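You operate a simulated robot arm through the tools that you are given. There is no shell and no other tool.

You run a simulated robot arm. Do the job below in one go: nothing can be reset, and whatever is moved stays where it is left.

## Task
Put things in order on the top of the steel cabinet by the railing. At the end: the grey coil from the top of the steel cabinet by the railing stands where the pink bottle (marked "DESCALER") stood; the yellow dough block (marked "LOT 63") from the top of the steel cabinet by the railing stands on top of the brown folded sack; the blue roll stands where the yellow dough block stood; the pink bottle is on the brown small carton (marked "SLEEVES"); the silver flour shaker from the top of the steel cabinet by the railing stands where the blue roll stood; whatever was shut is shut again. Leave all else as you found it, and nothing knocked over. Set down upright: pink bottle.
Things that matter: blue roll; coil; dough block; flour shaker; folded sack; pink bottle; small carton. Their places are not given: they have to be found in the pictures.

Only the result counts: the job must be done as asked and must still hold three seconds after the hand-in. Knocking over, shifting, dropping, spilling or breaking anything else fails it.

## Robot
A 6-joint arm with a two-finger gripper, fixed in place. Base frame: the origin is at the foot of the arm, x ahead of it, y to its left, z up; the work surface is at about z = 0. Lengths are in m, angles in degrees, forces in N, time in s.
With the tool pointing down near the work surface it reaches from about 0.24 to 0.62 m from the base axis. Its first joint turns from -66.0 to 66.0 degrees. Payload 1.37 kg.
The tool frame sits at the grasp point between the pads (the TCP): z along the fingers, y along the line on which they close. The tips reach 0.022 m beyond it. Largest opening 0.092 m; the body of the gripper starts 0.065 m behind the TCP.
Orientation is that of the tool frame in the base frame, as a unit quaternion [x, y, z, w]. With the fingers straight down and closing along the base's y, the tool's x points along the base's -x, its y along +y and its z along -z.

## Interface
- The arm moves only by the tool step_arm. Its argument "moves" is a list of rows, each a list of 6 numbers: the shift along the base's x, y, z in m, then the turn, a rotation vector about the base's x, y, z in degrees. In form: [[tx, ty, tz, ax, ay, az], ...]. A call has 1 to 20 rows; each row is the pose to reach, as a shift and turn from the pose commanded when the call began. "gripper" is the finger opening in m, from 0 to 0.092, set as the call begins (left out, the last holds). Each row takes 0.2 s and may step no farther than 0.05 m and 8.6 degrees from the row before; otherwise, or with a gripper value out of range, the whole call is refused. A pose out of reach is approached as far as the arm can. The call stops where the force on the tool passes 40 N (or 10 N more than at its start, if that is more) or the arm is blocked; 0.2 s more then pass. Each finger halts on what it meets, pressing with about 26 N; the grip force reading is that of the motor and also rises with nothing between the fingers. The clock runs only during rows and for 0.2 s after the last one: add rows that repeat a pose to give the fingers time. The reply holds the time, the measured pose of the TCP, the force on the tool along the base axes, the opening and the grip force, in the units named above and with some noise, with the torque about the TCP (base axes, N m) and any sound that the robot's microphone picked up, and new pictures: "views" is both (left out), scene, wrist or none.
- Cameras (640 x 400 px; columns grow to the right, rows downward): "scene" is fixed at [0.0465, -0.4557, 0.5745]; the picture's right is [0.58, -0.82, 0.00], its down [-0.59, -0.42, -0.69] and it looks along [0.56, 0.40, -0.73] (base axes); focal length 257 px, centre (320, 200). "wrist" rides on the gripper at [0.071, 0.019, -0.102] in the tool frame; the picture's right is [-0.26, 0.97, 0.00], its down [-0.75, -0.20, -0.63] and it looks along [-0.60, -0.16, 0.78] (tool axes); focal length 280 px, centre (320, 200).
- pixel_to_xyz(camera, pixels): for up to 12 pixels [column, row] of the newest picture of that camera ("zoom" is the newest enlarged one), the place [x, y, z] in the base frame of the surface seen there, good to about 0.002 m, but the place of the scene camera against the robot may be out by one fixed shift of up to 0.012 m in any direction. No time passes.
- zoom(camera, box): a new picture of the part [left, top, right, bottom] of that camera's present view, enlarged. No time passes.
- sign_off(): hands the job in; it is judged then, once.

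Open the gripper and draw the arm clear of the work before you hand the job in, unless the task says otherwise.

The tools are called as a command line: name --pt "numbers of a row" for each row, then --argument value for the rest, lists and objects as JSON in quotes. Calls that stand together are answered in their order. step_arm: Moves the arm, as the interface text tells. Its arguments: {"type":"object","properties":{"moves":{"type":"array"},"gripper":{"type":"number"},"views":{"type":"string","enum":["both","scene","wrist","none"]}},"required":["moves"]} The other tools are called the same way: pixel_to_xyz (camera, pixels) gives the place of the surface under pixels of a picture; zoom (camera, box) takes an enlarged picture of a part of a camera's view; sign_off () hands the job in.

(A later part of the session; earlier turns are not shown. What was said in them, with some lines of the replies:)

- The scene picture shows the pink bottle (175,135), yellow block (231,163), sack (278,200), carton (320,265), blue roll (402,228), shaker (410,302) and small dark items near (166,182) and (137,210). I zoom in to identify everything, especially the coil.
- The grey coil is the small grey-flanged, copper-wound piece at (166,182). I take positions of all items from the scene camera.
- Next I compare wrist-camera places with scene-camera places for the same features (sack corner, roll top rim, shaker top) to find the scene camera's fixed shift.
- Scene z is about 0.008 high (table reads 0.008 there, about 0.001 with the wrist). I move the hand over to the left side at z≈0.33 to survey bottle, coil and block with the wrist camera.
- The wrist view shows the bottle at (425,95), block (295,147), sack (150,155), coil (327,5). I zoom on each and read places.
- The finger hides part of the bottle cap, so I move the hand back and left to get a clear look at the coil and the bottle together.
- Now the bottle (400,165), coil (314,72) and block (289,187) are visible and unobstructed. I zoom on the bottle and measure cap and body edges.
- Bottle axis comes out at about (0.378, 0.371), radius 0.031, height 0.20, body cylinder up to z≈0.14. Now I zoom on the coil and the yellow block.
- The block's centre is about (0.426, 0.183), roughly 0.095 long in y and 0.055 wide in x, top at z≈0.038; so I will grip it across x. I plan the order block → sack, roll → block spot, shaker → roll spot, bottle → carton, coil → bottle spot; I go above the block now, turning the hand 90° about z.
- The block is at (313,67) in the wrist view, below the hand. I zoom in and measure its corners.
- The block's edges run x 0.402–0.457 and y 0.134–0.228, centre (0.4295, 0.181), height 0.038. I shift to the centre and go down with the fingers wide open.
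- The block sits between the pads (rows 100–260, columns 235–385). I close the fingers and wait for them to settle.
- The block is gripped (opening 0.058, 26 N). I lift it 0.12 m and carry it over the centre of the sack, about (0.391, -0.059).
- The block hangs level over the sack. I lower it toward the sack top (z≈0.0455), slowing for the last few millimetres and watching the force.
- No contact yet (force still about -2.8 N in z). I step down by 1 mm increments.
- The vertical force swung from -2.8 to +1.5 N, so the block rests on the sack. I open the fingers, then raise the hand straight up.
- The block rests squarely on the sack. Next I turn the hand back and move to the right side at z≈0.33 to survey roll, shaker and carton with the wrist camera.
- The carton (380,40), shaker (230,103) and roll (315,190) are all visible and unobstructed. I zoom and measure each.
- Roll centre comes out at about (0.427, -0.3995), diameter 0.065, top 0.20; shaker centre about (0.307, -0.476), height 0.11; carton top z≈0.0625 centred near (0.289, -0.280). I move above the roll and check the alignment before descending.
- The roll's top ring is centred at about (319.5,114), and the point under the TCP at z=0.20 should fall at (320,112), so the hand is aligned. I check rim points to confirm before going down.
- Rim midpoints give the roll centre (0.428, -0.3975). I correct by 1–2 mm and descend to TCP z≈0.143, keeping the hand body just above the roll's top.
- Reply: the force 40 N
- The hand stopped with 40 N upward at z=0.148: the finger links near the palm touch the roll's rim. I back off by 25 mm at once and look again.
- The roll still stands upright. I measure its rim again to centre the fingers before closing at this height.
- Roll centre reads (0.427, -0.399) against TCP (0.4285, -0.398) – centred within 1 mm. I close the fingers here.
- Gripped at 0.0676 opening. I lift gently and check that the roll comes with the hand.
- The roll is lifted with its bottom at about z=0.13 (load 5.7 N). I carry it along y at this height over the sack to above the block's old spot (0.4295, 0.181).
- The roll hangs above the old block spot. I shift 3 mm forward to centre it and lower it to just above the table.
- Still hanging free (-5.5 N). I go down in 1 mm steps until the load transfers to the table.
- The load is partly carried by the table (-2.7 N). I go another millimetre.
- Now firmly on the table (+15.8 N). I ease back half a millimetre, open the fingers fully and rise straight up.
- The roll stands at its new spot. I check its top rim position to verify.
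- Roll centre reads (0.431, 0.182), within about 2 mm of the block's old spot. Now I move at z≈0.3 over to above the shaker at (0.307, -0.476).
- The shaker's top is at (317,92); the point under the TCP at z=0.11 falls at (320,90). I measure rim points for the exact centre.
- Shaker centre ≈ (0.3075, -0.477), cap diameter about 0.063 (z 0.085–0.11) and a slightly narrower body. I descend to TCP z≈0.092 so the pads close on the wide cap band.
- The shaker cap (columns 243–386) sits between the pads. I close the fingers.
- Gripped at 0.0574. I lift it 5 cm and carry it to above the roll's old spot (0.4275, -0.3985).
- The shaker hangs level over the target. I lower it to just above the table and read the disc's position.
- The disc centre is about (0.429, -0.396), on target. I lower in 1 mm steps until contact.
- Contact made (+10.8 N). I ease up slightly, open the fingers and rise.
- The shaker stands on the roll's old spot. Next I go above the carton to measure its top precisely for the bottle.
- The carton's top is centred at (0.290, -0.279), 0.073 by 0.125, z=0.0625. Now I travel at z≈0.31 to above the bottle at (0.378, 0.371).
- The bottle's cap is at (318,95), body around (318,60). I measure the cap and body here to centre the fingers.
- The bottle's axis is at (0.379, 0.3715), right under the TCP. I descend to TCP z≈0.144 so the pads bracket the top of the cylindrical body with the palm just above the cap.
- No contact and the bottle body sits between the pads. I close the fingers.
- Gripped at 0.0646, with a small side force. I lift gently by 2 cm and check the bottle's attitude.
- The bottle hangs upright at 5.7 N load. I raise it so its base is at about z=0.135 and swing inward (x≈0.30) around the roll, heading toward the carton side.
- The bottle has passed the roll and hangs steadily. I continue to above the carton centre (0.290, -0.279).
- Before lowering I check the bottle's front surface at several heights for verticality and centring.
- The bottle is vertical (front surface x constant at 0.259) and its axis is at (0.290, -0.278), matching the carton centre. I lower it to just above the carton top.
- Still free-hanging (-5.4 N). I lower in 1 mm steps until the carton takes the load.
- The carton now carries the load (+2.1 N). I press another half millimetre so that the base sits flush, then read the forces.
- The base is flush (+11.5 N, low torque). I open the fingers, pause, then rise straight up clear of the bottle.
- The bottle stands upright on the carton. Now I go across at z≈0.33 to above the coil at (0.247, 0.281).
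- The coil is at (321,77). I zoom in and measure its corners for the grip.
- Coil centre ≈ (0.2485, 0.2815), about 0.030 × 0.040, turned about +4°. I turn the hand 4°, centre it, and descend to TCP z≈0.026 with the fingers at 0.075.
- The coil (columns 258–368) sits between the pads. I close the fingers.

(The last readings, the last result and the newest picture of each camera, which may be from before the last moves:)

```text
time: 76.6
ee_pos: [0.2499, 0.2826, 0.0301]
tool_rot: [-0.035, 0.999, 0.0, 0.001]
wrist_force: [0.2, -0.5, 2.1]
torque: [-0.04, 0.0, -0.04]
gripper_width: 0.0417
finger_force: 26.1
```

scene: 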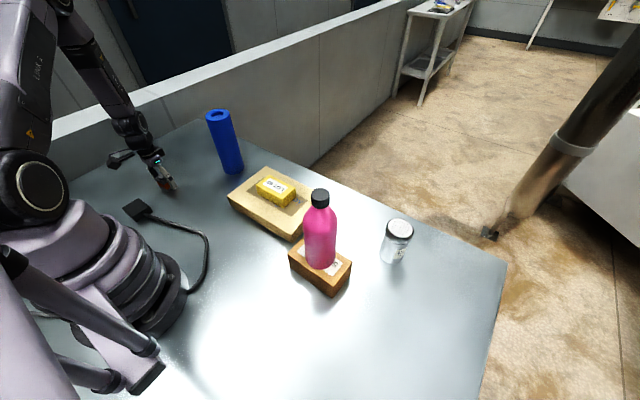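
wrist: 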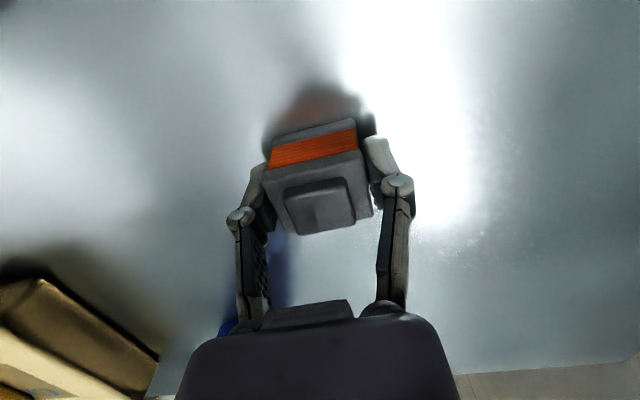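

Gripped at 0.0417. I lift the coil 6 cm and carry it to above the bottle's old spot (0.379, 0.3715).

step_arm --pt "0 0 0.01 0 0 0" --pt "0 0 0.035 0 0 0" --pt "0 0 0.06 0 0 0" --pt "0.03 0.0205 0.06 0 0 0" --pt "0.06 0.041 0.06 0 0 0" --pt "0.09 0.062 0.06 0 0 0" --pt "0.115 0.079 0.06 0 0 0" --pt "0.13 0.0895 0.06 0 0 0" --pt "0.13 0.0895 0.06 0 0 0"

```text
time: 78.6
ee_pos: [0.3807, 0.3726, 0.0892]
tool_rot: [-0.033, 0.999, -0.001, 0.001]
wrist_force: [0.3, 0.4, -1.6]
torque: [0.01, 0.03, -0.01]
gripper_width: 0.0414
finger_force: 26.1
```

scene: 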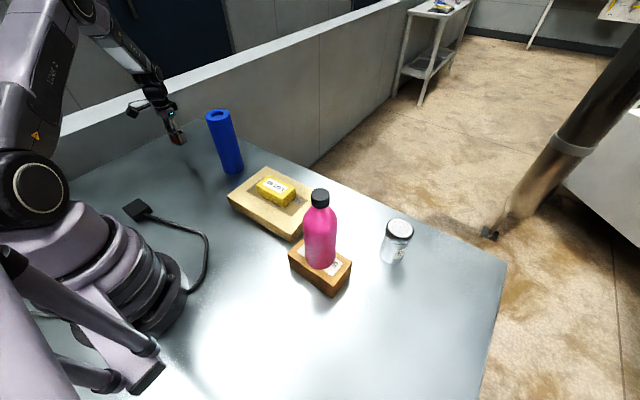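
wrist: 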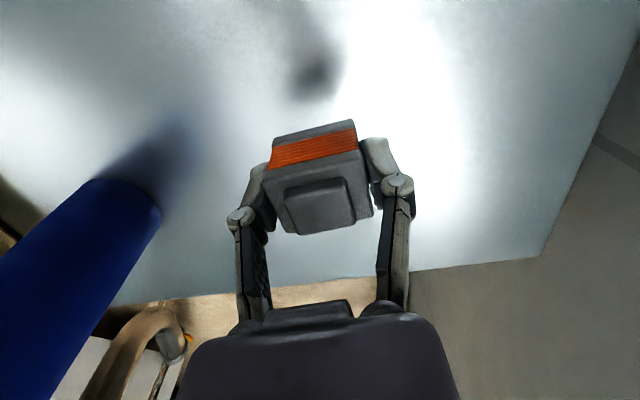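

The coil hangs over the target. I lower it to just above the table with a 1 mm correction.

step_arm --pt "-0.001 -0.001 -0.025 0 0 0" --pt "-0.001 -0.001 -0.045 0 0 0" --pt "-0.001 -0.001 -0.054 0 0 0" --pt "-0.001 -0.001 -0.057 0 0 0" --pt "-0.001 -0.001 -0.057 0 0 0" --views "wrist"

```text
time: 79.8
ee_pos: [0.3787, 0.3698, 0.0329]
tool_rot: [-0.034, 0.999, 0.0, 0.001]
wrist_force: [-0.4, 0.5, -1.4]
torque: [-0.01, 0.0, 0.05]
gripper_width: 0.0414
finger_force: 25.7
```

wrist: 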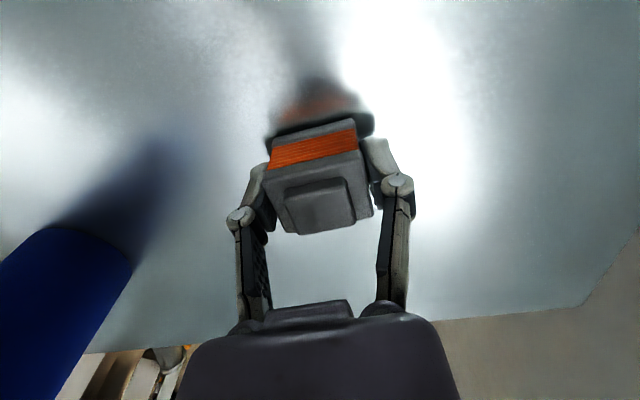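

step_arm --pt "0 0 -0.001 0 0 0" --pt "0 0 -0.002 0 0 0" --pt "0 0 -0.003 0 0 0" --pt "0 0 -0.003 0 0 0" --views "none"

```text
time: 80.8
ee_pos: [0.3783, 0.3705, 0.0287]
tool_rot: [-0.035, 0.999, 0.001, 0.001]
wrist_force: [-3.9, -2.7, 10.5]
torque: [-0.12, 0.17, 0.02]
gripper_width: 0.0415
finger_force: 25.4
```

Contact with the table (+10.5 N). I open the fingers, wait and rise straight up.

step_arm --pt "0 0 0 0 0 0" --pt "0 0 0 0 0 0" --pt "0 0 0 0 0 0" --pt "0 0 0 0 0 0" --pt "0 0 0.01 0 0 0" --pt "0 0 0.04 0 0 0" --pt "0 0 0.08 0 0 0" --pt "0 0 0.12 0 0 0" --pt "0 0 0.16 0 0 0" --pt "0 0 0.2 0 0 0" --pt "0 0 0.24 0 0 0" --pt "0 0 0.24 0 0 0" --gripper 0.085

```text
time: 83.4
ee_pos: [0.3766, 0.3674, 0.2697]
tool_rot: [-0.035, 0.999, 0.0, 0.001]
wrist_force: [0.5, 0.2, 0.3]
torque: [0.01, -0.02, -0.03]
gripper_width: 0.0849
finger_force: 0.1
```

scene: 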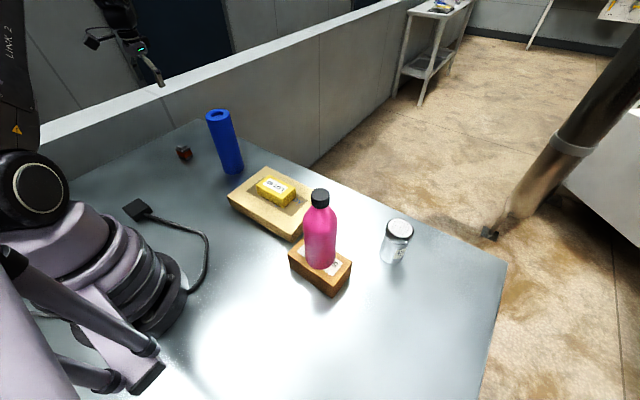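
wrist: 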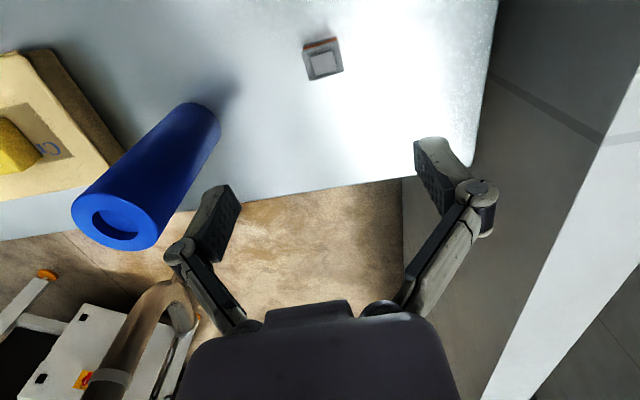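

The coil stands at (323,62) in the wrist view. I check its position and the whole scene.

pixel_to_xyz --camera "wrist" --pixels '[[323, 64], [306, 57], [336, 47], [341, 70], [312, 80], [323, 45], [260, 60]]'

zoom --camera "scene" --box '[140, 90, 300, 230]'

zoom --camera "scene" --box '[260, 160, 440, 310]'

```text
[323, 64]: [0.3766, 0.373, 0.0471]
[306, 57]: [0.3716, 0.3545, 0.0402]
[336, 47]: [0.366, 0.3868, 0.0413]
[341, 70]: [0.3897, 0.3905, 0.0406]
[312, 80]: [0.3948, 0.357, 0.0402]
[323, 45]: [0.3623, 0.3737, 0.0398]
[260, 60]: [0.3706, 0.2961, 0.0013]
```

```text
2.86 times, centred on (220, 160) of scene
```

zoom: 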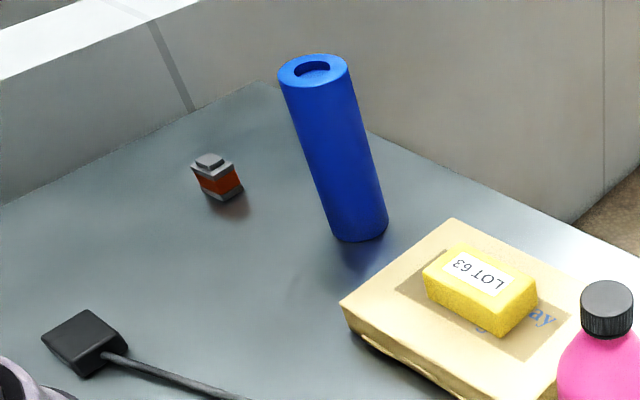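

```text
2.67 times, centred on (350, 235) of scene
```

zoom: 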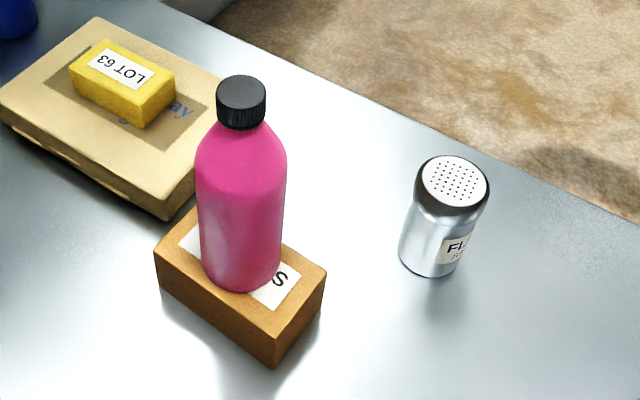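

Everything is in place: coil centre (0.3805, 0.372), roll, block on the sack, bottle upright on the carton, shaker. I raise the hand clear and check all once more before handing in.

step_arm --pt "-0.01 -0.01 0.03 0 0 0" --pt "-0.02 -0.02 0.06 0 0 0" --pt "-0.04 -0.03 0.08 0 0 0" --pt "-0.06 -0.04 0.09 0 0 0" --pt "-0.06 -0.04 0.09 0 0 0" --pt "-0.06 -0.04 0.09 0 0 0"

```text
time: 84.8
ee_pos: [0.3176, 0.3307, 0.3577]
tool_rot: [-0.034, 0.999, 0.0, 0.001]
wrist_force: [0.4, 0.4, -0.2]
torque: [0.01, 0.0, 0.03]
gripper_width: 0.0851
finger_force: 0.0
```

scene: 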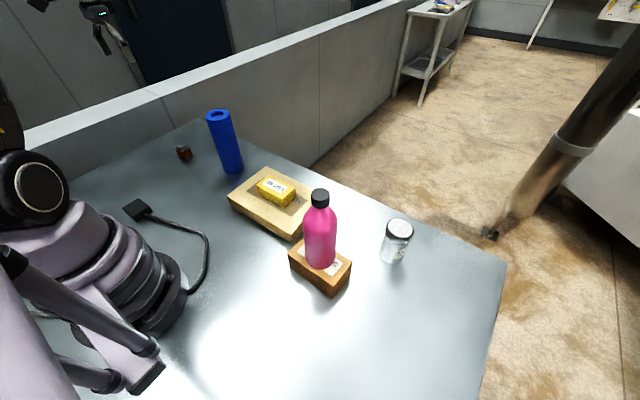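
wrist: 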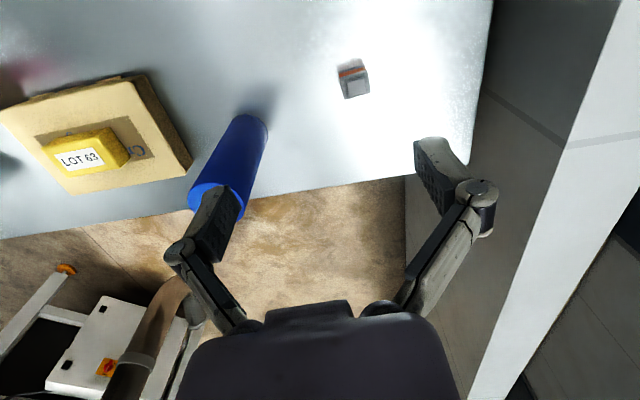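

The last pictures show every item standing in its requested place (coil (184,153), roll (225,142), block on sack (275,190), bottle on carton (320,230), shaker (396,242)), with the gripper open and clear. I hand the job in.

sign_off

```text
The job is handed in.
```

The tidy-up on the steel cabinet is done and handed in. The last pictures show everything standing where you asked, with the gripper open and clear.

| Item | Now at | How close |
|---|---|---|
| Grey coil | the pink bottle's old spot | within about 2 mm |
| Yellow dough block ("LOT 63") | on top of the brown folded sack, near its centre | set down at the sack's centre, not measured afterwards |
| Blue roll | the dough block's old spot | within about 2 mm |
| Pink bottle ("DESCALER") | upright on the small carton ("SLEEVES") | set down at the carton's centre, not measured afterwards |
| Silver flour shaker | the blue roll's old spot | about 2–3 mm, measured just before release |

- **Contact with the roll:** on my first try at picking up the roll, the gripper pressed down on its rim with about 40 N. I backed off and gripped it higher. It stayed standing, and its rim measured the same place as before.
- **Shut items:** I found nothing on the cabinet that was shut, so there was nothing to close again.
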